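You operate a simulated robot arm through the tools that you are given. There is no shell and no other tool. Be economical: measure what you need, move in short steps, check, and stop when the job is done.

The job below is to be done with a simulated two-armed robot. You get a single attempt, and the scene is never put back.

## Task
Tip the silver tin and the small tray into the bowl and shake it level.
Fine: tin, tray and bowl go back. Set down upright: tin.
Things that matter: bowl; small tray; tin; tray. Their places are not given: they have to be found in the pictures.

It is judged by the outcome, as a careful person would: the job done as asked, and still so three seconds after it is handed in. It fails if anything else is knocked over, pushed out of place, dropped, spilled or broken.

## Robot
Two 7-joint arms with fingered hands on one trunk that stands fixed in place. Base frame: the origin is at the foot of the trunk, x ahead of it, y to its left, z up; the work surface is at about z = 0.8. Lengths are in m, angles in degrees, forces in N, time in s.
The left shoulder is at [0.07, 0.172, 1.352], the right one opposite. Payload 5 kg a hand.
The tool frame of a hand sits at the grasp point between the pads (the TCP): z along the fingers, y along the line on which they close. The tips reach 0.043 m beyond it. Largest opening 0.144 m; the body of the gripper starts 0.05 m behind the TCP. The gripper is a hand of 5 fingers: y runs from the thumb to the fingers, the wrist lies at [-0.021, -0.124, -0.221] in the tool frame.
Orientation is told as [roll, pitch, yaw] about the base's x, y, z axes, in that order, counted from this pose: with the fingers straight down and the wrist toward the robot, the tool's x, y and z point along [0, 1, 0], [1, 0, 0] and [0, 0, -1] of the base frame.

## Interface
- The arms move only by the tool servo_tool. It takes "left_commands", "right_commands" or both (then of equal length, played together; a hand with none holds still); each is a list of rows, each an object (a shift or turn left out is 0) with "delta_rot": the turn, a rotation vector about the tool's x, y, z in degrees, a list of three; "linear": the shift along the tool's x, y, z in cm, a list of three. In form: [{"delta_rot": [wx, wy, wz], "linear": [x, y, z]}, ...]. A call has 1 to 8 rows; each row shifts and turns the commanded pose from where the row before left it, along the tool's axes as they then stand. Rows are played at 5 a second. More than 0.05 m and 8.6 degrees between two rows, and nothing of the call is played. Where a pose cannot be reached the arm comes as near as it can. A force on the tool above 60 N (or 10 N above the force at the start of the call, whichever is more), or a blocked arm, ends the call early, and 0.2 s more pass. In this call time passes only in rows, and 0.2 s behind the last. The reply holds the time, the measured pose of the TCP, the force on the tool along the base axes, the opening and the grip force, in the units named above and with some noise, with the torque about the TCP (base axes, N m) and any sound that the robot's microphone picked up.
- Cameras (640 x 400 px; columns grow to the right, rows downward): "scene" is now at [0.1301, -0.0194, 1.5758]; the picture's right is [-0.25, -0.97, 0.00], its down [-0.65, 0.17, -0.74] and it looks along [0.72, -0.18, -0.67] (base axes); focal length 359 px, centre (320, 200). "left" rides on the left gripper at [-0.086, -0.108, -0.168] in its tool frame; the picture's right is [-0.80, -0.28, 0.53], its down [0.54, -0.73, 0.42] and it looks along [0.27, 0.63, 0.73] (tool axes); focal length 275 px, centre (320, 200). "right" rides on the right gripper at [0.086, -0.108, -0.168] in its tool frame; the picture's right is [-0.80, 0.28, -0.53], its down [-0.54, -0.73, 0.42] and it looks along [-0.27, 0.63, 0.73] (tool axes); focal length 275 px, centre (320, 200).
- capture(camera): a new picture of that camera. The clock stands still meanwhile.
- move_column(by): slides the trunk up (or, below 0, down) by that many m; the arms and the scene camera ride with it, the base frame stays. It gives what a move gives, with no picture.
- finger_targets(index, middle, ring, little, thumb_bend, thumb_turn, hand): sets how far each is bent, from 0 (flat) to 1 (curled in); at 0.3 the hand is open as for a grip, at 0.7 the pads meet at the TCP. One left out holds its place. A second passes; each finger stops where it meets its share of the squeeze, and holds until it gets a number again. It is the only way to open and close the hand. It gives what a move gives, with no picture; readings hold the bend of each and the force on index, middle, ring, little, thumb and palm. thumb_turn goes from beside the hand (0) to across from the fingers (1), as for a grip.
- aim_head(pan, tilt): turns the head with the scene camera to pan (to the left, within 86 degrees either way) and tilt (down, from -29 to 69), counted from straight ahead of the robot. It gives what a move gives.
- probe_pixels(camera, pixels): for up to 12 pixels [column, row] of the newest picture of that camera ("zoom" is the newest enlarged one), the place [x, y, z] in the base frame of the surface seen there, good to about 0.002 m. The clock stands still meanwhile.
- inspect(camera, box): a new picture of the part [left, top, right, bottom] of that camera's present view, enlarged. The clock stands still meanwhile.
- finish_job(): hands the job in; it is judged then, once.

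Work in short steps. Measure before you move; look again where a grasp or a placing could have gone wrong, and mend it. You have 80 turns and 44 pictures in all, those below and enlarged ones among them. Open the grippers and draw the arms clear of the work before you hand the job in, unless the task says otherwise; then end with one line.

The tools are called after ">>>" by a JSON object that holds its "api" and its "payload". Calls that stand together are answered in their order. servo_tool: Moves the arms, as the interface text tells. Its arguments: {"type":"object","properties":{"left_commands":{"type":"array","items":{"type":"object","properties":{"delta_rot":{"type":"array","items":{"type":"number"}},"linear":{"type":"array","items":{"type":"number"}}}}},"right_commands":{"type":"array","items":{"type":"object","properties":{"delta_rot":{"type":"array","items":{"type":"number"}},"linear":{"type":"array","items":{"type":"number"}}}}}},"required":[]} The other tools are called the same way: move_column (by) slides the trunk up or down; finger_targets (index, middle, ring, little, thumb_bend, thumb_turn, hand) moves the fingers one by one; aim_head (pan, tilt) turns the head that bears the scene camera; capture (camera) takes a picture; probe_pixels (camera, pixels) gives the place of the surface under pixels of a picture; inspect (camera, box) takes an enlarged picture of a part of a camera's view; finish_job () hands the job in.

At the start:

```text
time: 0.0
left_position: [0.625, 0.1857, 1.1636]
left_ee_rot: [0.1, -0.1, 0.1]
left_contact_force: [0.7, 0.0, 0.0]
left_wrist_torque: [-0.01, 0.01, 0.02]
left_opening: 0.1436
left_grasp_force: 0.0
left_shape: jaw
left_bend: [0.3, 0.3, 0.3, 0.3, 0.3, 0.98]
left_finger forces: [0.0, 0.0, 0.0, 0.0, 0.1, 0.0]
right_position: [0.6444, -0.3243, 1.1703]
right_ee_rot: [0.1, 0.0, 0.1]
right_contact_force: [0.5, -1.0, -0.4]
right_wrist_torque: [-0.01, -0.01, 0.01]
right_opening: 0.1437
right_grasp_force: 0.1
right_shape: jaw
right_bend: [0.3, 0.3, 0.3, 0.3, 0.3, 0.98]
right_finger forces: [0.0, 0.0, 0.0, 0.0, 0.0, 0.0]
trunk travel left (down, up): [-0.45, 0.49]
head pan, tilt: [-14.3, 42.3]
```

scene: 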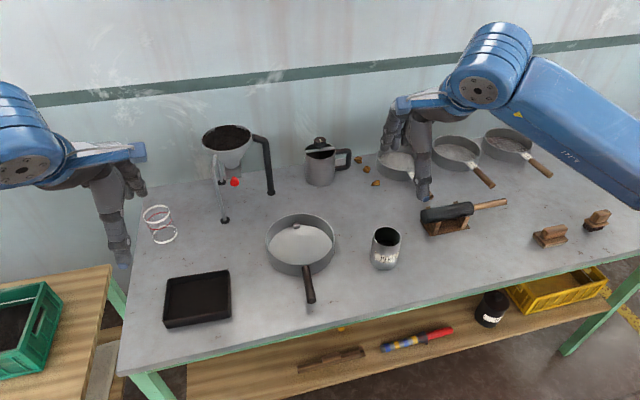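
right: 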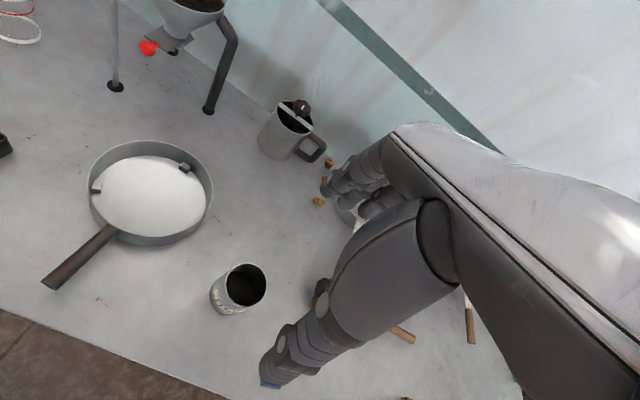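
left: 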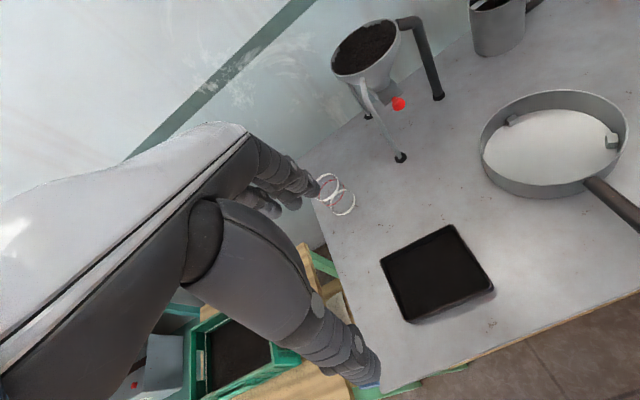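

The scene shows a silver tin at about (386,248), a black tray at (197,298) and a handled pan at (300,245); I need to find out which is the bowl, so I enlarge these parts.

>>> {"api": "inspect", "payload": {"camera": "scene", "box": [140, 180, 440, 340]}}

>>> {"api": "inspect", "payload": {"camera": "scene", "box": [340, 110, 640, 310]}}

```text
2.13 times, centred on (290, 260) of scene
```

zoom: 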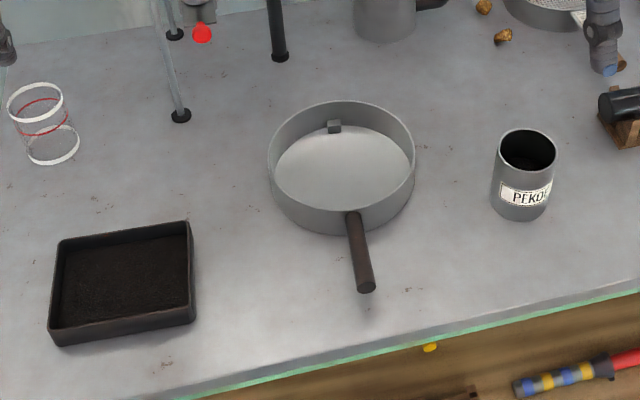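

```text
2.00 times, centred on (490, 210) of scene
```

zoom: 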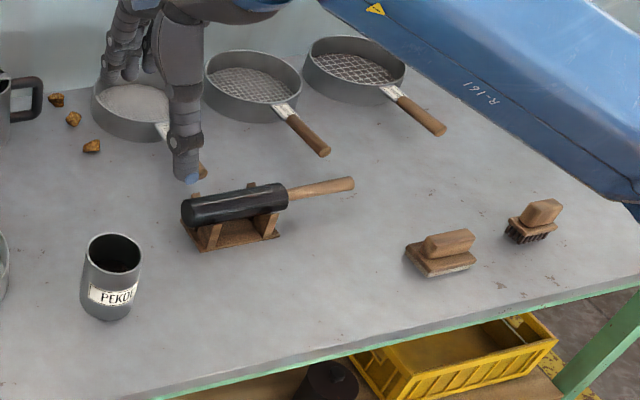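

The handled drum at (300,245) looks like the bowl, the black tray at (197,298) holds dark leaf. I look left and right for any smaller tray.

>>> {"api": "aim_head", "payload": {"pan": 30, "tilt": 45}}

>>> {"api": "capture", "payload": {"camera": "scene"}}

>>> {"api": "aim_head", "payload": {"pan": -50, "tilt": 45}}

>>> {"api": "capture", "payload": {"camera": "scene"}}

>>> {"api": "aim_head", "payload": {"pan": 0, "tilt": 55}}

>>> {"api": "capture", "payload": {"camera": "scene"}}

```text
time: 1.1
left_position: [0.6261, 0.1866, 1.1626]
left_ee_rot: [0.1, 0.0, 0.1]
left_contact_force: [-1.4, 0.4, -0.3]
left_wrist_torque: [0.03, 0.0, 0.0]
left_opening: 0.1435
left_grasp_force: 0.0
left_shape: jaw
left_bend: [0.3, 0.3, 0.3, 0.3, 0.3, 0.98]
left_finger forces: [0.0, 0.1, 0.1, 0.0, 0.0, 0.1]
right_position: [0.6446, -0.325, 1.1692]
right_ee_rot: [0.0, 0.0, 0.0]
right_contact_force: [-0.9, -0.4, 0.2]
right_wrist_torque: [-0.01, 0.02, -0.01]
right_opening: 0.1437
right_grasp_force: 0.1
right_shape: jaw
right_bend: [0.3, 0.3, 0.3, 0.3, 0.3, 0.98]
right_finger forces: [0.0, 0.0, 0.1, 0.1, 0.0, 0.0]
trunk travel left (down, up): [-0.45, 0.49]
head pan, tilt: [30.0, 45.0]
```

```text
38 pictures are left
```

scene: 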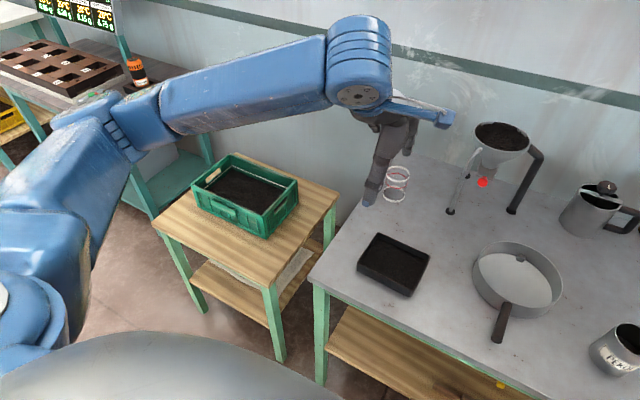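

```text
time: 2.6
left_position: [0.6254, 0.1867, 1.1632]
left_ee_rot: [0.1, 0.0, 0.0]
left_contact_force: [-0.1, 0.0, 0.1]
left_wrist_torque: [-0.01, 0.0, 0.02]
left_opening: 0.1436
left_grasp_force: 0.1
left_shape: jaw
left_bend: [0.3, 0.3, 0.3, 0.3, 0.3, 0.98]
left_finger forces: [0.1, 0.0, 0.0, 0.0, 0.0, 0.0]
right_position: [0.6448, -0.3238, 1.1696]
right_ee_rot: [0.0, 0.0, -0.1]
right_contact_force: [0.2, -0.4, -0.1]
right_wrist_torque: [-0.02, 0.0, -0.02]
right_opening: 0.1437
right_grasp_force: 0.1
right_shape: jaw
right_bend: [0.3, 0.3, 0.3, 0.3, 0.3, 0.98]
right_finger forces: [0.2, 0.1, 0.0, 0.0, 0.0, 0.0]
trunk travel left (down, up): [-0.45, 0.49]
head pan, tilt: [-50.0, 45.0]
```

```text
37 pictures are left
```

scene: 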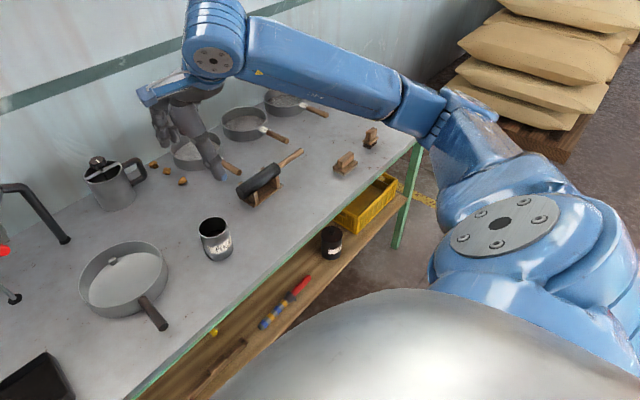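

```text
time: 3.8
left_position: [0.6258, 0.1869, 1.1634]
left_ee_rot: [-0.1, 0.0, 0.1]
left_contact_force: [0.0, 0.6, -0.8]
left_wrist_torque: [-0.04, 0.05, -0.05]
left_opening: 0.1435
left_grasp_force: 0.0
left_shape: jaw
left_bend: [0.3, 0.3, 0.3, 0.3, 0.3, 0.98]
left_finger forces: [0.0, 0.0, 0.1, 0.1, 0.0, 0.1]
right_position: [0.6452, -0.3244, 1.1692]
right_ee_rot: [0.0, 0.0, 0.0]
right_contact_force: [0.3, -0.6, 0.2]
right_wrist_torque: [0.04, 0.01, -0.01]
right_opening: 0.1436
right_grasp_force: 0.0
right_shape: jaw
right_bend: [0.3, 0.3, 0.3, 0.3, 0.3, 0.98]
right_finger forces: [0.0, 0.0, 0.1, 0.0, 0.1, 0.1]
trunk travel left (down, up): [-0.45, 0.49]
head pan, tilt: [0.0, 55.0]
```

```text
36 pictures are left
```

scene: 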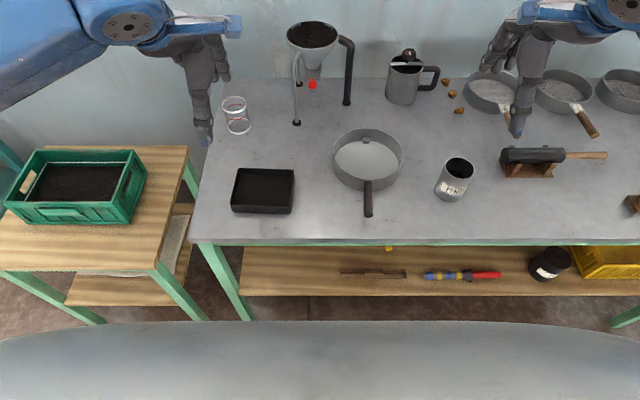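

The black tray at (263,190) is the only small tray, the drum at (368,160) the bowl, the tin at (454,180). I measure them: rims, feet, table, handle.

>>> {"api": "probe_pixels", "payload": {"camera": "scene", "pixels": [[238, 169], [294, 170], [292, 213], [232, 210], [264, 190], [215, 190], [334, 155], [403, 153], [369, 129], [368, 160], [368, 190], [368, 213]]}}

>>> {"api": "probe_pixels", "payload": {"camera": "scene", "pixels": [[444, 170], [475, 173], [460, 158], [456, 180], [450, 197], [458, 170], [366, 140], [430, 200], [368, 183], [352, 175], [320, 170], [263, 170]]}}

>>> {"api": "inspect", "payload": {"camera": "scene", "box": [220, 110, 500, 230]}}

```text
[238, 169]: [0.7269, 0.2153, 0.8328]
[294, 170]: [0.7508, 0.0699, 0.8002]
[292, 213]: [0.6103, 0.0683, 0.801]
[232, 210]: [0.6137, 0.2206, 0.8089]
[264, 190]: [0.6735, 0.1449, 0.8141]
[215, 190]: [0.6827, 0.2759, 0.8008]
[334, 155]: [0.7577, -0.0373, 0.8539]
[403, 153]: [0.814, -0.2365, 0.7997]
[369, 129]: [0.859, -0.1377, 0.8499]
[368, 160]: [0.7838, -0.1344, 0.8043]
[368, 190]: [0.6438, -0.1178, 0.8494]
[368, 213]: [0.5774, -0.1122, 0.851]
```

```text
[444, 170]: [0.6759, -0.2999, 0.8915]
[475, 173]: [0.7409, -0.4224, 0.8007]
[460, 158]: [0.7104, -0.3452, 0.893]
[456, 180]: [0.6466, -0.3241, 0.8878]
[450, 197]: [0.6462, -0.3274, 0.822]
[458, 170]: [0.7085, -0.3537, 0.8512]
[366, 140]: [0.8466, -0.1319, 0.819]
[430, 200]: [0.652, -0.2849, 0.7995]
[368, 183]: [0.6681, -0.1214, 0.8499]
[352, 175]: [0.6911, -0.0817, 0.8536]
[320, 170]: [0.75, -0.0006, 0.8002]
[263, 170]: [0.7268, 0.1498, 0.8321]
```

```text
2.29 times, centred on (360, 170) of scene
```

zoom: 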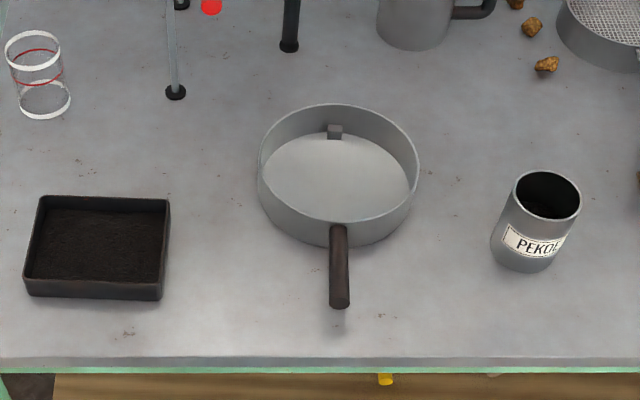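

Tray spans x 0.61–0.73, y 0.07–0.22 (rim z 0.833); bowl centre is about (0.765,-0.131), rim 0.854; tin is about (0.68,-0.335), rim 0.893. I plan to grip the tin from the near right, so I turn the right hand sideways high up and measure the mallet and tin rim.

>>> {"api": "servo_tool", "payload": {"right_commands": [{"linear": [-4, -2.33, 0]}, {"linear": [-4, -2.33, 0]}, {"linear": [-4, -2.33, 0]}, {"delta_rot": [0, 0, 8.5]}, {"delta_rot": [0, 0, 8.5]}, {"delta_rot": [0, 0, 8.5]}, {"delta_rot": [0, 0, 8.5]}, {"delta_rot": [0, 0, 8.5]}]}}

>>> {"api": "probe_pixels", "payload": {"camera": "zoom", "pixels": [[515, 195], [578, 205], [550, 172], [545, 219], [497, 235], [530, 262], [546, 176]]}}

>>> {"api": "probe_pixels", "payload": {"camera": "scene", "pixels": [[505, 155], [512, 172], [552, 172], [530, 150], [604, 155], [516, 130], [238, 120], [297, 122]]}}

>>> {"api": "servo_tool", "payload": {"right_commands": [{"delta_rot": [0, 8.4, 0]}, {"delta_rot": [0, 8.4, 0]}, {"delta_rot": [0, 8.4, 0]}, {"delta_rot": [0, 8.4, 0]}, {"delta_rot": [0, 8.4, 0]}, {"delta_rot": [0, 8.4, 0]}, {"delta_rot": [0, 8.4, 0]}, {"delta_rot": [0, 8.4, 0]}]}}

```text
time: 5.6
left_position: [0.6261, 0.187, 1.1628]
left_ee_rot: [0.0, 0.1, 0.0]
left_contact_force: [-0.5, 0.0, 0.6]
left_wrist_torque: [-0.01, 0.05, -0.03]
left_opening: 0.144
left_grasp_force: 0.1
left_shape: jaw
left_bend: [0.3, 0.3, 0.3, 0.3, 0.3, 0.98]
left_finger forces: [0.0, 0.1, 0.1, 0.0, 0.0, 0.1]
right_position: [0.5751, -0.4451, 1.1684]
right_ee_rot: [0.1, 0.1, -42.6]
right_contact_force: [0.6, 0.9, -0.5]
right_wrist_torque: [-0.02, 0.02, 0.01]
right_opening: 0.144
right_grasp_force: 0.1
right_shape: jaw
right_bend: [0.3, 0.3, 0.3, 0.3, 0.3, 0.98]
right_finger forces: [0.1, 0.0, 0.0, 0.1, 0.0, 0.0]
trunk travel left (down, up): [-0.45, 0.49]
head pan, tilt: [0.0, 55.0]
```

```text
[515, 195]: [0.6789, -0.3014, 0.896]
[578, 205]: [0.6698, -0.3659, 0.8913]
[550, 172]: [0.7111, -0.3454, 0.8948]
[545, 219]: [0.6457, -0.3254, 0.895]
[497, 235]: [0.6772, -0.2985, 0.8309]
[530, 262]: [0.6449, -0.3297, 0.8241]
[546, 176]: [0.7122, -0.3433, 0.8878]
```

```text
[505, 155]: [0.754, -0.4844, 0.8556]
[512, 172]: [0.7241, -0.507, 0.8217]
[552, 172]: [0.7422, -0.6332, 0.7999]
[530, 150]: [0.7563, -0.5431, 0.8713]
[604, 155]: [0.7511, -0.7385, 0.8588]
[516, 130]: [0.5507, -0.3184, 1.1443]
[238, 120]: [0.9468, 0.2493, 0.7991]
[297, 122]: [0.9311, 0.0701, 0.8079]
```

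```text
time: 7.6
left_position: [0.6252, 0.1864, 1.1627]
left_ee_rot: [0.0, 0.0, 0.1]
left_contact_force: [0.2, -0.1, 0.1]
left_wrist_torque: [-0.01, 0.04, 0.03]
left_opening: 0.1437
left_grasp_force: 0.1
left_shape: jaw
left_bend: [0.3, 0.3, 0.3, 0.3, 0.3, 0.98]
left_finger forces: [0.1, 0.0, 0.0, 0.0, 0.0, 0.0]
right_position: [0.4707, -0.4738, 1.014]
right_ee_rot: [47.2, 11.8, -44.4]
right_contact_force: [0.7, 0.1, -0.2]
right_wrist_torque: [0.02, -0.03, -0.04]
right_opening: 0.1442
right_grasp_force: 0.1
right_shape: jaw
right_bend: [0.3, 0.3, 0.3, 0.3, 0.3, 0.98]
right_finger forces: [0.0, 0.1, 0.0, 0.0, 0.0, 0.1]
trunk travel left (down, up): [-0.45, 0.49]
head pan, tilt: [0.0, 55.0]
stopped in row 8 (right hand): the arm was blocked; the commanded pose is now the measured one
```

The sideways turn was stopped at roll 47 by the arm's own limits, probably too close to the body; tin centre is (0.678,-0.335), mallet stands at x 0.72+, y < -0.48. I move the hand forward and continue turning there.

>>> {"api": "servo_tool", "payload": {"right_commands": [{"linear": [3.27, 1.17, 1.28]}, {"linear": [3.27, 1.17, 1.28]}, {"linear": [3.27, 1.17, 1.28]}, {"linear": [3.27, 1.17, 1.28]}, {"delta_rot": [-2, 7, -2.15]}, {"delta_rot": [-2, 7, -2.15]}, {"delta_rot": [-2, 7, -2.15]}, {"delta_rot": [-2, 7, -2.15]}]}}

>>> {"api": "capture", "payload": {"camera": "scene"}}

```text
time: 9.4
left_position: [0.625, 0.1863, 1.1634]
left_ee_rot: [0.0, 0.0, 0.0]
left_contact_force: [0.1, 0.2, -0.2]
left_wrist_torque: [-0.05, 0.02, 0.02]
left_opening: 0.1437
left_grasp_force: 0.0
left_shape: jaw
left_bend: [0.3, 0.3, 0.3, 0.3, 0.3, 0.98]
left_finger forces: [0.1, 0.1, 0.0, 0.0, 0.0, 0.1]
right_position: [0.6023, -0.4321, 1.0672]
right_ee_rot: [53.2, 8.7, -45.3]
right_contact_force: [-0.5, -0.3, -0.6]
right_wrist_torque: [-0.02, 0.0, -0.03]
right_opening: 0.1442
right_grasp_force: 0.0
right_shape: jaw
right_bend: [0.3, 0.3, 0.3, 0.3, 0.3, 0.97]
right_finger forces: [0.1, 0.1, 0.0, 0.0, 0.1, 0.0]
right hand out of reach, approached as far as the arm can: row 6, 7, 8
trunk travel left (down, up): [-0.45, 0.49]
head pan, tilt: [0.0, 55.0]
```

```text
34 pictures are left
```

scene: 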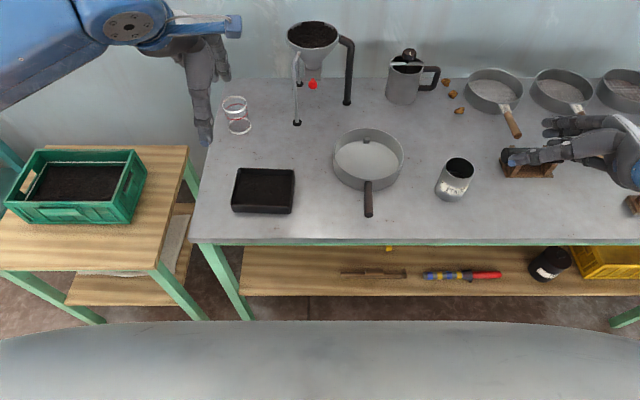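

The hand reaches only roll ~53 here. Before choosing the grasp I test the pouring range empty: turn back about tool y high above the table.

>>> {"api": "servo_tool", "payload": {"right_commands": [{"delta_rot": [-2.6, -7, -3.5]}, {"delta_rot": [-2.6, -7, -3.5]}, {"delta_rot": [0, -8.5, 0]}, {"delta_rot": [0, -8.5, 0]}, {"delta_rot": [0, -8.5, 0]}, {"delta_rot": [0, -8.5, 0]}, {"delta_rot": [0, -8.5, 0]}, {"delta_rot": [0, -8.5, 0]}]}}

```text
time: 11.2
left_position: [0.6276, 0.187, 1.1615]
left_ee_rot: [0.0, 0.1, 0.0]
left_contact_force: [0.7, 0.1, -0.7]
left_wrist_torque: [-0.03, 0.03, -0.02]
left_opening: 0.1437
left_grasp_force: 0.1
left_shape: jaw
left_bend: [0.3, 0.3, 0.3, 0.3, 0.3, 0.98]
left_finger forces: [0.0, 0.0, 0.1, 0.1, 0.1, 0.0]
right_position: [0.6018, -0.4329, 1.065]
right_ee_rot: [-12.0, 0.2, -44.3]
right_contact_force: [0.6, -0.8, 0.8]
right_wrist_torque: [-0.01, 0.03, -0.01]
right_opening: 0.144
right_grasp_force: 0.0
right_shape: jaw
right_bend: [0.3, 0.3, 0.3, 0.3, 0.3, 0.97]
right_finger forces: [0.1, 0.0, 0.1, 0.0, 0.0, 0.1]
trunk travel left (down, up): [-0.45, 0.49]
head pan, tilt: [0.0, 55.0]
```

Roll is now -12 cleanly. I carry the empty hand above the bowl at z≈1.1 and turn on, to see how far the pour can go.

>>> {"api": "servo_tool", "payload": {"right_commands": [{"linear": [3.82, -1.36, -1.54]}, {"linear": [3.82, -1.36, -1.54]}, {"linear": [3.82, -1.36, -1.54]}, {"linear": [3.82, -1.36, -1.54]}, {"linear": [3.82, -1.36, -1.54]}, {"linear": [3.82, -1.36, -1.54]}, {"linear": [3.82, -1.36, -1.54]}, {"delta_rot": [0, -8.5, 0]}]}}

>>> {"api": "servo_tool", "payload": {"right_commands": [{"delta_rot": [0, -8.5, 0]}, {"delta_rot": [0, -8.5, 0]}, {"delta_rot": [0, -8.5, 0]}, {"delta_rot": [0, -8.5, 0]}, {"delta_rot": [0, -8.5, 0]}, {"delta_rot": [0, -8.5, 0]}, {"delta_rot": [0, -8.5, 0]}]}}

>>> {"api": "capture", "payload": {"camera": "scene"}}

```text
time: 13.0
left_position: [0.6263, 0.1875, 1.1634]
left_ee_rot: [-0.2, 0.0, 0.0]
left_contact_force: [-1.0, 0.2, 0.3]
left_wrist_torque: [-0.06, 0.05, 0.0]
left_opening: 0.1434
left_grasp_force: 0.0
left_shape: jaw
left_bend: [0.3, 0.3, 0.3, 0.3, 0.3, 0.98]
left_finger forces: [0.1, 0.1, 0.0, 0.0, 0.0, 0.0]
right_position: [0.7303, -0.1608, 1.1168]
right_ee_rot: [-20.4, 0.1, -44.1]
right_contact_force: [0.2, 0.0, -0.1]
right_wrist_torque: [-0.02, 0.02, 0.03]
right_opening: 0.1439
right_grasp_force: 0.0
right_shape: jaw
right_bend: [0.3, 0.3, 0.3, 0.3, 0.3, 0.98]
right_finger forces: [0.0, 0.0, 0.0, 0.0, 0.0, 0.1]
trunk travel left (down, up): [-0.45, 0.49]
head pan, tilt: [0.0, 55.0]
```

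```text
time: 14.6
left_position: [0.6257, 0.186, 1.1633]
left_ee_rot: [0.0, 0.0, -0.1]
left_contact_force: [0.3, -0.2, -0.2]
left_wrist_torque: [0.02, -0.01, -0.02]
left_opening: 0.1436
left_grasp_force: 0.0
left_shape: jaw
left_bend: [0.3, 0.3, 0.3, 0.3, 0.3, 0.98]
left_finger forces: [0.0, 0.0, 0.0, 0.1, 0.1, 0.0]
right_position: [0.7271, -0.1726, 1.1148]
right_ee_rot: [-73.1, 0.8, -43.3]
right_contact_force: [-0.1, 0.0, 0.7]
right_wrist_torque: [0.03, 0.0, -0.05]
right_opening: 0.1439
right_grasp_force: 0.1
right_shape: jaw
right_bend: [0.3, 0.3, 0.3, 0.3, 0.3, 0.98]
right_finger forces: [0.1, 0.0, 0.1, 0.0, 0.0, 0.0]
right hand out of reach, approached as far as the arm can: row 7
trunk travel left (down, up): [-0.45, 0.49]
head pan, tilt: [0.0, 55.0]
```

```text
33 pictures are left
```

scene: 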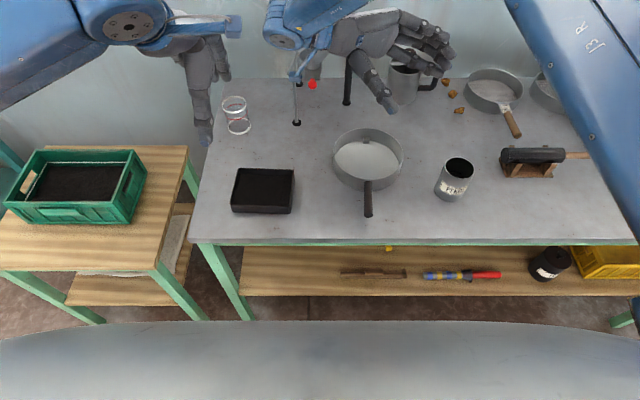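

The pour side reaches roll -73, so gripping near roll +48 gives about 120° of tilt. I turn back and return toward the tin's near right.

>>> {"api": "servo_tool", "payload": {"right_commands": [{"delta_rot": [0, 8.5, 0]}, {"delta_rot": [0, 8.5, 0]}, {"delta_rot": [0, 8.5, 0]}, {"delta_rot": [0, 8.5, 0]}, {"delta_rot": [0, 8.5, 0]}, {"delta_rot": [0, 8.5, 0]}, {"delta_rot": [0, 8.5, 0]}]}}

>>> {"api": "servo_tool", "payload": {"right_commands": [{"linear": [-3.66, 1.24, 1.76]}, {"linear": [-3.66, 1.24, 1.76]}, {"linear": [-3.66, 1.24, 1.76]}, {"linear": [-3.66, 1.24, 1.76]}, {"linear": [-3.66, 1.24, 1.76]}, {"linear": [-3.66, 1.24, 1.76]}, {"linear": [-3.66, 1.24, 1.76]}]}}

>>> {"api": "servo_tool", "payload": {"right_commands": [{"delta_rot": [0, 7.7, 0]}, {"delta_rot": [0, 7.7, 0]}, {"delta_rot": [0, 7.7, 0]}, {"delta_rot": [0, 7.7, 0]}, {"delta_rot": [0, 7.7, 0]}, {"delta_rot": [0, 7.7, 0]}, {"delta_rot": [0, 7.7, 0]}, {"delta_rot": [0, 7.7, 0]}]}}

>>> {"api": "capture", "payload": {"camera": "scene"}}

```text
time: 16.2
left_position: [0.6251, 0.1849, 1.1632]
left_ee_rot: [0.1, 0.0, 0.0]
left_contact_force: [0.1, 0.5, -0.1]
left_wrist_torque: [0.05, -0.02, 0.01]
left_opening: 0.1435
left_grasp_force: 0.1
left_shape: jaw
left_bend: [0.3, 0.3, 0.3, 0.3, 0.3, 0.98]
left_finger forces: [0.0, 0.1, 0.0, 0.0, 0.0, 0.0]
right_position: [0.7251, -0.1722, 1.1152]
right_ee_rot: [-13.3, 0.8, -43.3]
right_contact_force: [-0.7, -0.2, 0.2]
right_wrist_torque: [0.06, 0.01, 0.0]
right_opening: 0.1442
right_grasp_force: 0.1
right_shape: jaw
right_bend: [0.3, 0.3, 0.3, 0.3, 0.3, 0.98]
right_finger forces: [0.0, 0.0, 0.0, 0.0, 0.0, 0.0]
trunk travel left (down, up): [-0.45, 0.49]
head pan, tilt: [0.0, 55.0]
```

```text
time: 17.8
left_position: [0.6236, 0.1851, 1.1637]
left_ee_rot: [0.1, -0.1, 0.2]
left_contact_force: [0.0, -0.8, 0.0]
left_wrist_torque: [0.1, -0.05, 0.01]
left_opening: 0.1437
left_grasp_force: 0.0
left_shape: jaw
left_bend: [0.3, 0.3, 0.3, 0.3, 0.3, 0.98]
left_finger forces: [0.0, 0.0, 0.0, 0.1, 0.1, 0.0]
right_position: [0.5968, -0.4305, 1.0523]
right_ee_rot: [-13.3, 0.7, -43.2]
right_contact_force: [-0.4, -0.6, -0.4]
right_wrist_torque: [0.05, 0.0, -0.01]
right_opening: 0.1439
right_grasp_force: 0.0
right_shape: jaw
right_bend: [0.3, 0.3, 0.3, 0.3, 0.3, 0.98]
right_finger forces: [0.0, 0.1, 0.0, 0.1, 0.0, 0.0]
trunk travel left (down, up): [-0.45, 0.49]
head pan, tilt: [0.0, 55.0]
```

```text
time: 19.8
left_position: [0.6261, 0.1872, 1.1626]
left_ee_rot: [0.0, 0.0, 0.2]
left_contact_force: [0.5, -0.3, -0.3]
left_wrist_torque: [-0.01, 0.01, -0.04]
left_opening: 0.1435
left_grasp_force: 0.0
left_shape: jaw
left_bend: [0.3, 0.3, 0.3, 0.3, 0.3, 0.98]
left_finger forces: [0.0, 0.0, 0.0, 0.0, 0.0, 0.1]
right_position: [0.5621, -0.4436, 1.0043]
right_ee_rot: [38.9, 4.5, -44.1]
right_contact_force: [1.1, -1.0, 1.0]
right_wrist_torque: [-0.06, 0.09, 0.06]
right_opening: 0.1437
right_grasp_force: 0.0
right_shape: jaw
right_bend: [0.3, 0.3, 0.3, 0.3, 0.3, 0.98]
right_finger forces: [0.0, 0.0, 0.1, 0.1, 0.0, 0.1]
right hand out of reach, approached as far as the arm can: row 8
trunk travel left (down, up): [-0.45, 0.49]
head pan, tilt: [0.0, 55.0]
stopped in row 8 (right hand): the arm was blocked; the commanded pose is now the measured one
```

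```text
32 pictures are left
```

scene: 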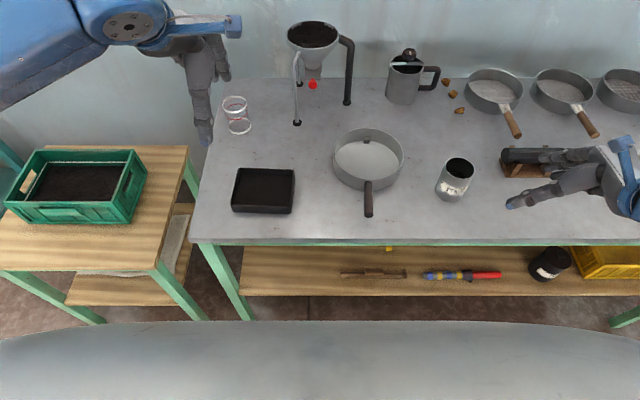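

Blocked at roll 39 here; a lower shoulder should make a flatter hand possible. I lift the hand and lower the trunk 0.2 m (left hand stays at ~0.96), then turn further.

>>> {"api": "servo_tool", "payload": {"right_commands": [{"linear": [3.1, 0, -1.3]}, {"linear": [3.1, 0, -1.3]}, {"linear": [3.1, 0, -1.3]}, {"linear": [3.1, 0, -1.3]}]}}

>>> {"api": "move_column", "payload": {"by": -0.18}}

>>> {"api": "servo_tool", "payload": {"right_commands": [{"delta_rot": [0, 7.5, 0]}, {"delta_rot": [0, 7.5, 0]}, {"delta_rot": [0, 7.5, 0]}]}}

```text
time: 20.8
left_position: [0.6255, 0.1871, 1.1629]
left_ee_rot: [0.0, 0.1, 0.0]
left_contact_force: [0.0, -0.4, 0.1]
left_wrist_torque: [-0.03, 0.04, 0.01]
left_opening: 0.1434
left_grasp_force: 0.0
left_shape: jaw
left_bend: [0.3, 0.3, 0.3, 0.3, 0.3, 0.98]
left_finger forces: [0.0, 0.1, 0.0, 0.0, 0.0, 0.0]
right_position: [0.6125, -0.404, 1.1224]
right_ee_rot: [38.9, 4.5, -44.1]
right_contact_force: [0.1, -0.3, 0.5]
right_wrist_torque: [0.0, 0.04, -0.02]
right_opening: 0.144
right_grasp_force: 0.1
right_shape: jaw
right_bend: [0.3, 0.3, 0.3, 0.3, 0.3, 0.97]
right_finger forces: [0.0, 0.0, 0.0, 0.0, 0.0, 0.1]
trunk travel left (down, up): [-0.45, 0.49]
head pan, tilt: [0.0, 55.0]
```

```text
time: 22.8
left_position: [0.6243, 0.1882, 0.9831]
left_ee_rot: [-0.1, 0.0, -0.1]
left_contact_force: [-0.7, 0.4, -0.2]
left_wrist_torque: [0.02, 0.0, 0.02]
left_opening: 0.1435
left_grasp_force: 0.1
left_shape: jaw
left_bend: [0.3, 0.3, 0.3, 0.3, 0.3, 0.98]
left_finger forces: [0.0, 0.0, 0.1, 0.1, 0.0, 0.1]
right_position: [0.6127, -0.4032, 0.9425]
right_ee_rot: [39.0, 4.3, -44.1]
right_contact_force: [-0.5, 0.6, -0.7]
right_wrist_torque: [-0.01, 0.01, 0.02]
right_opening: 0.1438
right_grasp_force: 0.1
right_shape: jaw
right_bend: [0.3, 0.3, 0.3, 0.3, 0.3, 0.97]
right_finger forces: [0.0, 0.0, 0.1, 0.0, 0.0, 0.0]
trunk travel left (down, up): [-0.27, 0.67]
head pan, tilt: [0.0, 55.0]
```

```text
time: 23.8
left_position: [0.6264, 0.1866, 0.9818]
left_ee_rot: [0.0, 0.0, 0.1]
left_contact_force: [0.2, 0.1, 0.0]
left_wrist_torque: [0.0, 0.05, -0.02]
left_opening: 0.1436
left_grasp_force: 0.1
left_shape: jaw
left_bend: [0.3, 0.3, 0.3, 0.3, 0.3, 0.98]
left_finger forces: [0.1, 0.1, 0.1, 0.0, 0.0, 0.0]
right_position: [0.5805, -0.4178, 0.8832]
right_ee_rot: [50.7, 8.5, -45.5]
right_contact_force: [1.5, -0.1, -0.3]
right_wrist_torque: [-0.07, 0.07, 0.02]
right_opening: 0.1439
right_grasp_force: 0.1
right_shape: jaw
right_bend: [0.3, 0.3, 0.3, 0.3, 0.3, 0.98]
right_finger forces: [0.0, 0.0, 0.0, 0.0, 0.0, 0.0]
right hand out of reach, approached as far as the arm can: row 3
trunk travel left (down, up): [-0.27, 0.67]
head pan, tilt: [0.0, 55.0]
stopped in row 3 (right hand): the arm was blocked; the commanded pose is now the measured one
```

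Limit is about roll 50 regardless; I settle at about roll 46, level the pitch, and go to a standoff on the line of approach to the tin, then look.

>>> {"api": "servo_tool", "payload": {"right_commands": [{"linear": [3.75, 0.5, -0.77]}, {"delta_rot": [-2.7, -2, -3.3]}, {"delta_rot": [-2.7, -2, -3.3]}, {"linear": [3.75, 0.5, -0.77]}]}}

>>> {"api": "capture", "payload": {"camera": "scene"}}

>>> {"api": "capture", "payload": {"camera": "right"}}

```text
time: 24.8
left_position: [0.6263, 0.1878, 0.9827]
left_ee_rot: [0.0, 0.0, 0.1]
left_contact_force: [-0.2, 0.5, 0.2]
left_wrist_torque: [0.0, 0.01, 0.0]
left_opening: 0.1438
left_grasp_force: 0.0
left_shape: jaw
left_bend: [0.3, 0.3, 0.3, 0.3, 0.3, 0.98]
left_finger forces: [0.0, 0.0, 0.1, 0.1, 0.0, 0.0]
right_position: [0.62, -0.4012, 0.9486]
right_ee_rot: [46.7, -0.1, -45.3]
right_contact_force: [0.3, 0.1, 0.7]
right_wrist_torque: [-0.01, 0.03, -0.06]
right_opening: 0.1439
right_grasp_force: 0.0
right_shape: jaw
right_bend: [0.3, 0.3, 0.3, 0.3, 0.3, 0.97]
right_finger forces: [0.0, 0.0, 0.1, 0.1, 0.0, 0.1]
trunk travel left (down, up): [-0.27, 0.67]
head pan, tilt: [0.0, 55.0]
```

```text
31 pictures are left
```

scene: 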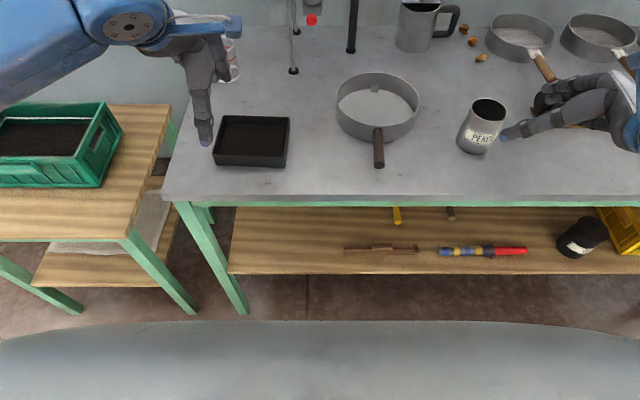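

```text
30 pictures are left
```

right: 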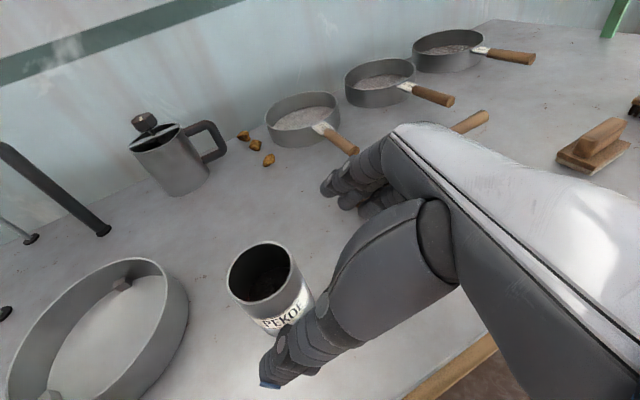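

The tin lies between thumb and fingers along the approach line; the mallet stays clear. I advance 12 cm along the tool axis.

>>> {"api": "servo_tool", "payload": {"right_commands": [{"linear": [0, -0.15, 3]}, {"linear": [0, -0.15, 3]}, {"linear": [0, -0.15, 3]}, {"linear": [0, -0.15, 2.9]}]}}

>>> {"api": "capture", "payload": {"camera": "right"}}

>>> {"api": "inspect", "payload": {"camera": "scene", "box": [400, 50, 640, 200]}}

```text
time: 25.8
left_position: [0.6276, 0.1867, 0.9826]
left_ee_rot: [-0.2, 0.1, -0.1]
left_contact_force: [-0.2, -0.1, -1.3]
left_wrist_torque: [0.01, 0.06, 0.0]
left_opening: 0.1437
left_grasp_force: 0.0
left_shape: jaw
left_bend: [0.3, 0.3, 0.3, 0.3, 0.3, 0.98]
left_finger forces: [0.1, 0.0, 0.0, 0.1, 0.1, 0.0]
right_position: [0.6755, -0.3371, 0.8649]
right_ee_rot: [46.6, 0.1, -45.4]
right_contact_force: [-5.1, 1.2, -11.6]
right_wrist_torque: [0.59, -0.82, -0.36]
right_opening: 0.1439
right_grasp_force: 0.1
right_shape: jaw
right_bend: [0.3, 0.3, 0.3, 0.3, 0.3, 0.98]
right_finger forces: [0.0, 0.1, 0.0, 0.0, 0.0, 0.0]
trunk travel left (down, up): [-0.27, 0.67]
head pan, tilt: [0.0, 55.0]
```

```text
29 pictures are left
```

right: 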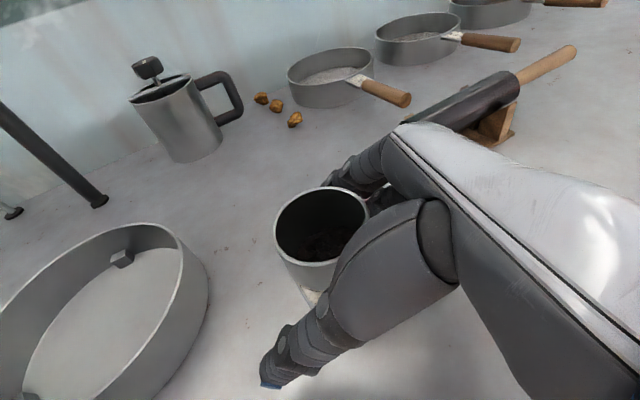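

```text
2.67 times, centred on (520, 125) of scene
```

zoom: 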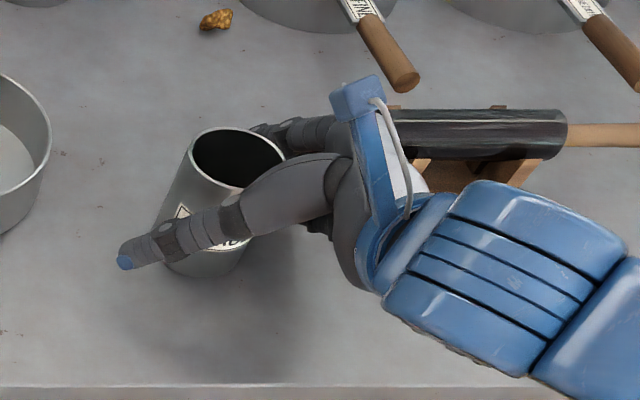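

There is a 12 N contact, seemingly the tin's rim at the palm. I back off 1 cm along the tool axis and check.

>>> {"api": "servo_tool", "payload": {"right_commands": [{"linear": [0, 0, -1.0]}]}}

>>> {"api": "inspect", "payload": {"camera": "right", "box": [220, 140, 540, 340]}}

```text
time: 26.2
left_position: [0.6249, 0.1877, 0.9834]
left_ee_rot: [0.0, -0.1, 0.0]
left_contact_force: [0.1, 0.8, 0.8]
left_wrist_torque: [-0.03, 0.01, 0.02]
left_opening: 0.1437
left_grasp_force: 0.0
left_shape: jaw
left_bend: [0.3, 0.3, 0.3, 0.3, 0.3, 0.98]
left_finger forces: [0.1, 0.1, 0.1, 0.0, 0.1, 0.1]
right_position: [0.6697, -0.3431, 0.876]
right_ee_rot: [46.8, -0.1, -45.1]
right_contact_force: [0.8, -0.5, -0.2]
right_wrist_torque: [-0.03, 0.0, -0.01]
right_opening: 0.1437
right_grasp_force: 0.1
right_shape: jaw
right_bend: [0.3, 0.3, 0.3, 0.3, 0.3, 0.98]
right_finger forces: [0.0, 0.1, 0.0, 0.0, 0.1, 0.1]
trunk travel left (down, up): [-0.27, 0.67]
head pan, tilt: [0.0, 55.0]
```

```text
2.00 times, centred on (380, 240) of right
```

zoom: 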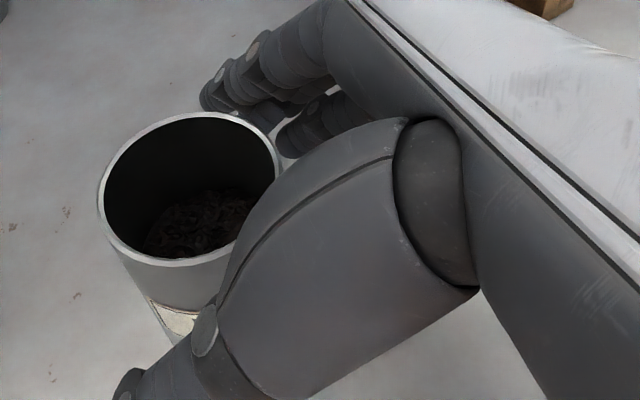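

Contact is gone. I lower the hand slightly across the fingers (x -0.8 cm, z +0.5 cm) so all fingers lie under the rim, then close around the tin gently.

>>> {"api": "servo_tool", "payload": {"right_commands": [{"linear": [-0.8, 0, 0.5]}]}}

>>> {"api": "finger_targets", "payload": {"hand": "right", "index": 0.46, "middle": 0.46, "ring": 0.46, "little": 0.46, "thumb_bend": 0.46}}

>>> {"api": "capture", "payload": {"camera": "right"}}

```text
time: 26.6
left_position: [0.6245, 0.1875, 0.9833]
left_ee_rot: [0.0, -0.1, 0.0]
left_contact_force: [0.3, -0.2, -0.3]
left_wrist_torque: [-0.01, -0.01, 0.01]
left_opening: 0.1434
left_grasp_force: 0.1
left_shape: jaw
left_bend: [0.3, 0.3, 0.3, 0.3, 0.3, 0.98]
left_finger forces: [0.0, 0.0, 0.0, 0.0, 0.1, 0.0]
right_position: [0.6703, -0.3443, 0.8676]
right_ee_rot: [46.9, -0.2, -45.3]
right_contact_force: [-0.2, 0.2, -0.5]
right_wrist_torque: [0.01, 0.02, -0.02]
right_opening: 0.1439
right_grasp_force: 0.1
right_shape: jaw
right_bend: [0.3, 0.3, 0.3, 0.3, 0.3, 0.98]
right_finger forces: [0.1, 0.1, 0.1, 0.1, 0.1, 0.0]
trunk travel left (down, up): [-0.27, 0.67]
head pan, tilt: [0.0, 55.0]
```

```text
time: 27.6
left_position: [0.6248, 0.1871, 0.9829]
left_ee_rot: [-0.1, 0.1, -0.1]
left_contact_force: [0.4, -0.3, 0.1]
left_wrist_torque: [0.0, -0.02, -0.02]
left_opening: 0.1439
left_grasp_force: 0.2
left_shape: jaw
left_bend: [0.3, 0.3, 0.3, 0.3, 0.3, 0.98]
left_finger forces: [0.0, 0.0, 0.0, 0.1, 0.0, 0.1]
right_position: [0.6694, -0.3448, 0.8661]
right_ee_rot: [46.8, -0.1, -45.3]
right_contact_force: [-0.4, 0.3, -0.2]
right_wrist_torque: [0.04, 0.03, 0.01]
right_opening: 0.094
right_grasp_force: 0.0
right_shape: fingers
right_bend: [0.46, 0.46, 0.46, 0.46, 0.46, 0.98]
right_finger forces: [0.0, 0.0, 0.0, 0.0, 0.0, 0.0]
trunk travel left (down, up): [-0.27, 0.67]
head pan, tilt: [0.0, 55.0]
```

```text
26 pictures are left
```

right: 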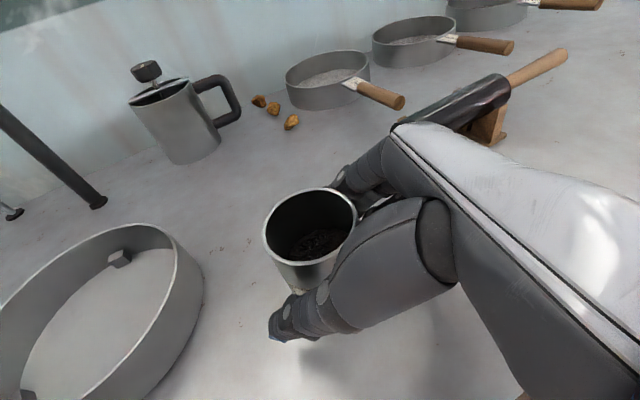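

Opening is 0.094 with the tin (0.068) between. I close to the squeeze.

>>> {"api": "finger_targets", "payload": {"hand": "right", "index": 0.65, "middle": 0.65, "ring": 0.65, "little": 0.65, "thumb_bend": 0.65}}

>>> {"api": "inspect", "payload": {"camera": "scene", "box": [400, 50, 640, 200]}}

```text
time: 28.6
left_position: [0.6254, 0.1871, 0.9828]
left_ee_rot: [0.0, 0.0, 0.0]
left_contact_force: [0.3, 1.1, 0.5]
left_wrist_torque: [-0.05, -0.01, 0.02]
left_opening: 0.1434
left_grasp_force: 0.1
left_shape: jaw
left_bend: [0.3, 0.3, 0.3, 0.3, 0.3, 0.98]
left_finger forces: [0.1, 0.0, 0.0, 0.1, 0.0, 0.0]
right_position: [0.6684, -0.3431, 0.8667]
right_ee_rot: [46.9, -0.2, -45.4]
right_contact_force: [0.2, -1.0, 4.4]
right_wrist_torque: [-0.13, -0.16, -0.03]
right_opening: 0.0662
right_grasp_force: 27.3
right_shape: fingers
right_bend: [0.57, 0.58, 0.6, 0.65, 0.54, 0.95]
right_finger forces: [12.1, 10.7, 5.0, 0.0, 27.5, 0.1]
trunk travel left (down, up): [-0.27, 0.67]
head pan, tilt: [0.0, 55.0]
```

```text
2.67 times, centred on (520, 125) of scene
```

zoom: 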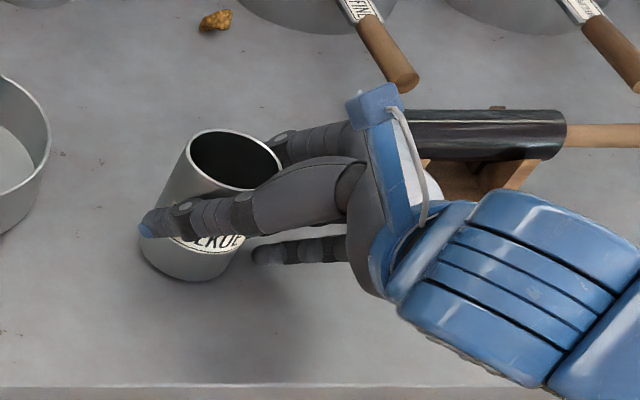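

The tin is held upright with 27 N (grasp pose 0.669,-0.344,0.867). I lift it 10 cm and carry it upright over the bowl.

>>> {"api": "servo_tool", "payload": {"right_commands": [{"linear": [2.43, 0, -2.29]}, {"linear": [2.43, 0, -2.29]}, {"linear": [2.43, 0, -2.29]}, {"linear": [2.52, -1.67, 2.68]}, {"linear": [2.52, -1.67, 2.68]}, {"linear": [2.52, -1.67, 2.68]}, {"linear": [2.52, -1.67, 2.68]}, {"linear": [2.52, -1.67, 2.68]}]}}

>>> {"api": "capture", "payload": {"camera": "scene"}}

```text
time: 30.4
left_position: [0.6257, 0.1869, 0.9829]
left_ee_rot: [-0.1, 0.0, 0.0]
left_contact_force: [0.0, 0.8, 0.9]
left_wrist_torque: [-0.02, 0.02, -0.03]
left_opening: 0.1436
left_grasp_force: 0.1
left_shape: jaw
left_bend: [0.3, 0.3, 0.3, 0.3, 0.3, 0.98]
left_finger forces: [0.0, 0.0, 0.0, 0.0, 0.0, 0.0]
right_position: [0.744, -0.1537, 0.9667]
right_ee_rot: [46.6, -0.1, -45.4]
right_contact_force: [-0.5, -0.4, -1.8]
right_wrist_torque: [-0.07, 0.0, -0.04]
right_opening: 0.0663
right_grasp_force: 26.9
right_shape: fingers
right_bend: [0.57, 0.58, 0.61, 0.65, 0.54, 0.95]
right_finger forces: [12.3, 10.0, 4.6, 0.0, 27.1, 0.1]
trunk travel left (down, up): [-0.27, 0.67]
head pan, tilt: [0.0, 55.0]
```

```text
24 pictures are left
```

scene: 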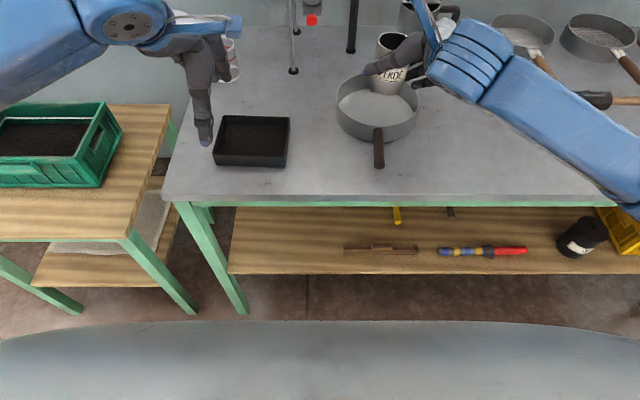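

Tin is upright over the bowl, wrist and pot clear. I start tilting, first 38°, then slower.

>>> {"api": "servo_tool", "payload": {"right_commands": [{"linear": [-0.73, 0, 0.69]}, {"delta_rot": [0, -7.5, 0]}, {"delta_rot": [0, -7.5, 0]}, {"delta_rot": [0, -7.5, 0]}, {"delta_rot": [0, -7.5, 0]}, {"delta_rot": [0, -6, 0]}, {"delta_rot": [0, -5, 0]}, {"delta_rot": [0, -5, 0]}]}}

>>> {"api": "inspect", "payload": {"camera": "scene", "box": [280, 0, 520, 150]}}

```text
time: 32.2
left_position: [0.6264, 0.1872, 0.9836]
left_ee_rot: [0.1, 0.1, 0.0]
left_contact_force: [-0.2, 0.1, 0.4]
left_wrist_torque: [0.02, 0.02, 0.02]
left_opening: 0.1438
left_grasp_force: 0.1
left_shape: jaw
left_bend: [0.3, 0.3, 0.3, 0.3, 0.3, 0.98]
left_finger forces: [0.2, 0.0, 0.1, 0.0, 0.0, 0.0]
right_position: [0.7422, -0.1544, 0.9556]
right_ee_rot: [0.7, -0.1, -45.4]
right_contact_force: [0.6, 0.4, -1.3]
right_wrist_torque: [-0.01, -0.01, 0.0]
right_opening: 0.0661
right_grasp_force: 26.9
right_shape: fingers
right_bend: [0.57, 0.58, 0.61, 0.65, 0.54, 0.95]
right_finger forces: [12.1, 9.8, 4.6, 0.1, 26.7, 0.1]
trunk travel left (down, up): [-0.27, 0.67]
head pan, tilt: [0.0, 55.0]
```

```text
2.67 times, centred on (400, 75) of scene
```

zoom: 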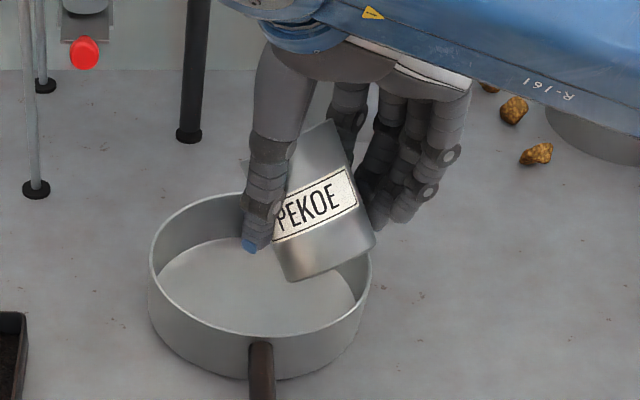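

The mouth is over the bowl's middle (computed 0.76,-0.13). I continue tilting slowly 40°.

>>> {"api": "servo_tool", "payload": {"right_commands": [{"delta_rot": [0, -5, 0]}, {"delta_rot": [0, -5, 0]}, {"delta_rot": [0, -5, 0]}, {"delta_rot": [0, -5, 0]}, {"delta_rot": [0, -5, 0]}, {"delta_rot": [0, -5, 0]}, {"delta_rot": [0, -5, 0]}, {"delta_rot": [0, -5, 0]}]}}

>>> {"api": "inspect", "payload": {"camera": "scene", "box": [280, 0, 520, 150]}}

```text
time: 34.0
left_position: [0.6271, 0.1865, 0.9833]
left_ee_rot: [0.0, -0.1, 0.0]
left_contact_force: [-0.1, 0.5, 0.2]
left_wrist_torque: [-0.02, -0.01, 0.0]
left_opening: 0.1437
left_grasp_force: 0.1
left_shape: jaw
left_bend: [0.3, 0.3, 0.3, 0.3, 0.3, 0.98]
left_finger forces: [0.0, 0.0, 0.0, 0.0, 0.0, 0.0]
right_position: [0.7411, -0.1544, 0.9564]
right_ee_rot: [-39.2, -0.1, -45.2]
right_contact_force: [0.1, -0.6, -1.0]
right_wrist_torque: [-0.02, -0.03, 0.01]
right_opening: 0.0661
right_grasp_force: 26.3
right_shape: fingers
right_bend: [0.57, 0.58, 0.61, 0.65, 0.54, 0.95]
right_finger forces: [12.0, 9.6, 4.4, 0.0, 26.5, 0.0]
trunk travel left (down, up): [-0.27, 0.67]
head pan, tilt: [0.0, 55.0]
```

```text
2.67 times, centred on (400, 75) of scene
```

zoom: 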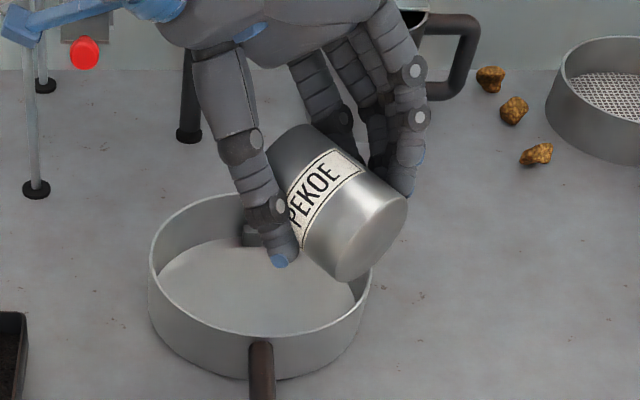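

Tilt is about 86° and little tea is visible yet. I continue to the limit.

>>> {"api": "servo_tool", "payload": {"right_commands": [{"delta_rot": [0, -4.5, 0]}, {"delta_rot": [0, -4.5, 0]}, {"delta_rot": [0, -4.5, 0]}, {"delta_rot": [0, -4.5, 0]}, {"delta_rot": [0, -4.5, 0]}, {"delta_rot": [0, -4.5, 0]}, {"delta_rot": [0, -4.5, 0]}]}}

>>> {"api": "inspect", "payload": {"camera": "scene", "box": [280, 0, 520, 150]}}

```text
time: 35.6
left_position: [0.6262, 0.1865, 0.9831]
left_ee_rot: [0.0, 0.1, 0.0]
left_contact_force: [0.5, -0.7, 0.0]
left_wrist_torque: [0.06, 0.01, 0.0]
left_opening: 0.1436
left_grasp_force: 0.1
left_shape: jaw
left_bend: [0.3, 0.3, 0.3, 0.3, 0.3, 0.98]
left_finger forces: [0.1, 0.1, 0.0, 0.0, 0.1, 0.0]
right_position: [0.7383, -0.1588, 0.9548]
right_ee_rot: [-70.1, 0.2, -44.8]
right_contact_force: [0.7, -0.5, 0.1]
right_wrist_torque: [0.03, -0.01, 0.02]
right_opening: 0.0662
right_grasp_force: 26.5
right_shape: fingers
right_bend: [0.57, 0.58, 0.61, 0.65, 0.54, 0.95]
right_finger forces: [12.0, 9.7, 4.4, 0.0, 26.4, 0.0]
right hand out of reach, approached as far as the arm can: row 7
trunk travel left (down, up): [-0.27, 0.67]
head pan, tilt: [0.0, 55.0]
```

```text
2.67 times, centred on (400, 75) of scene
```

zoom: 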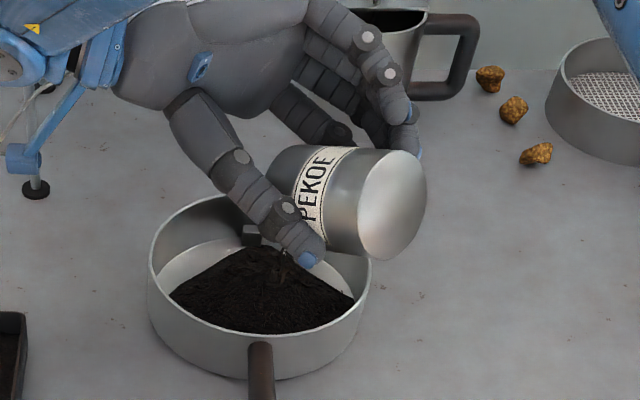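

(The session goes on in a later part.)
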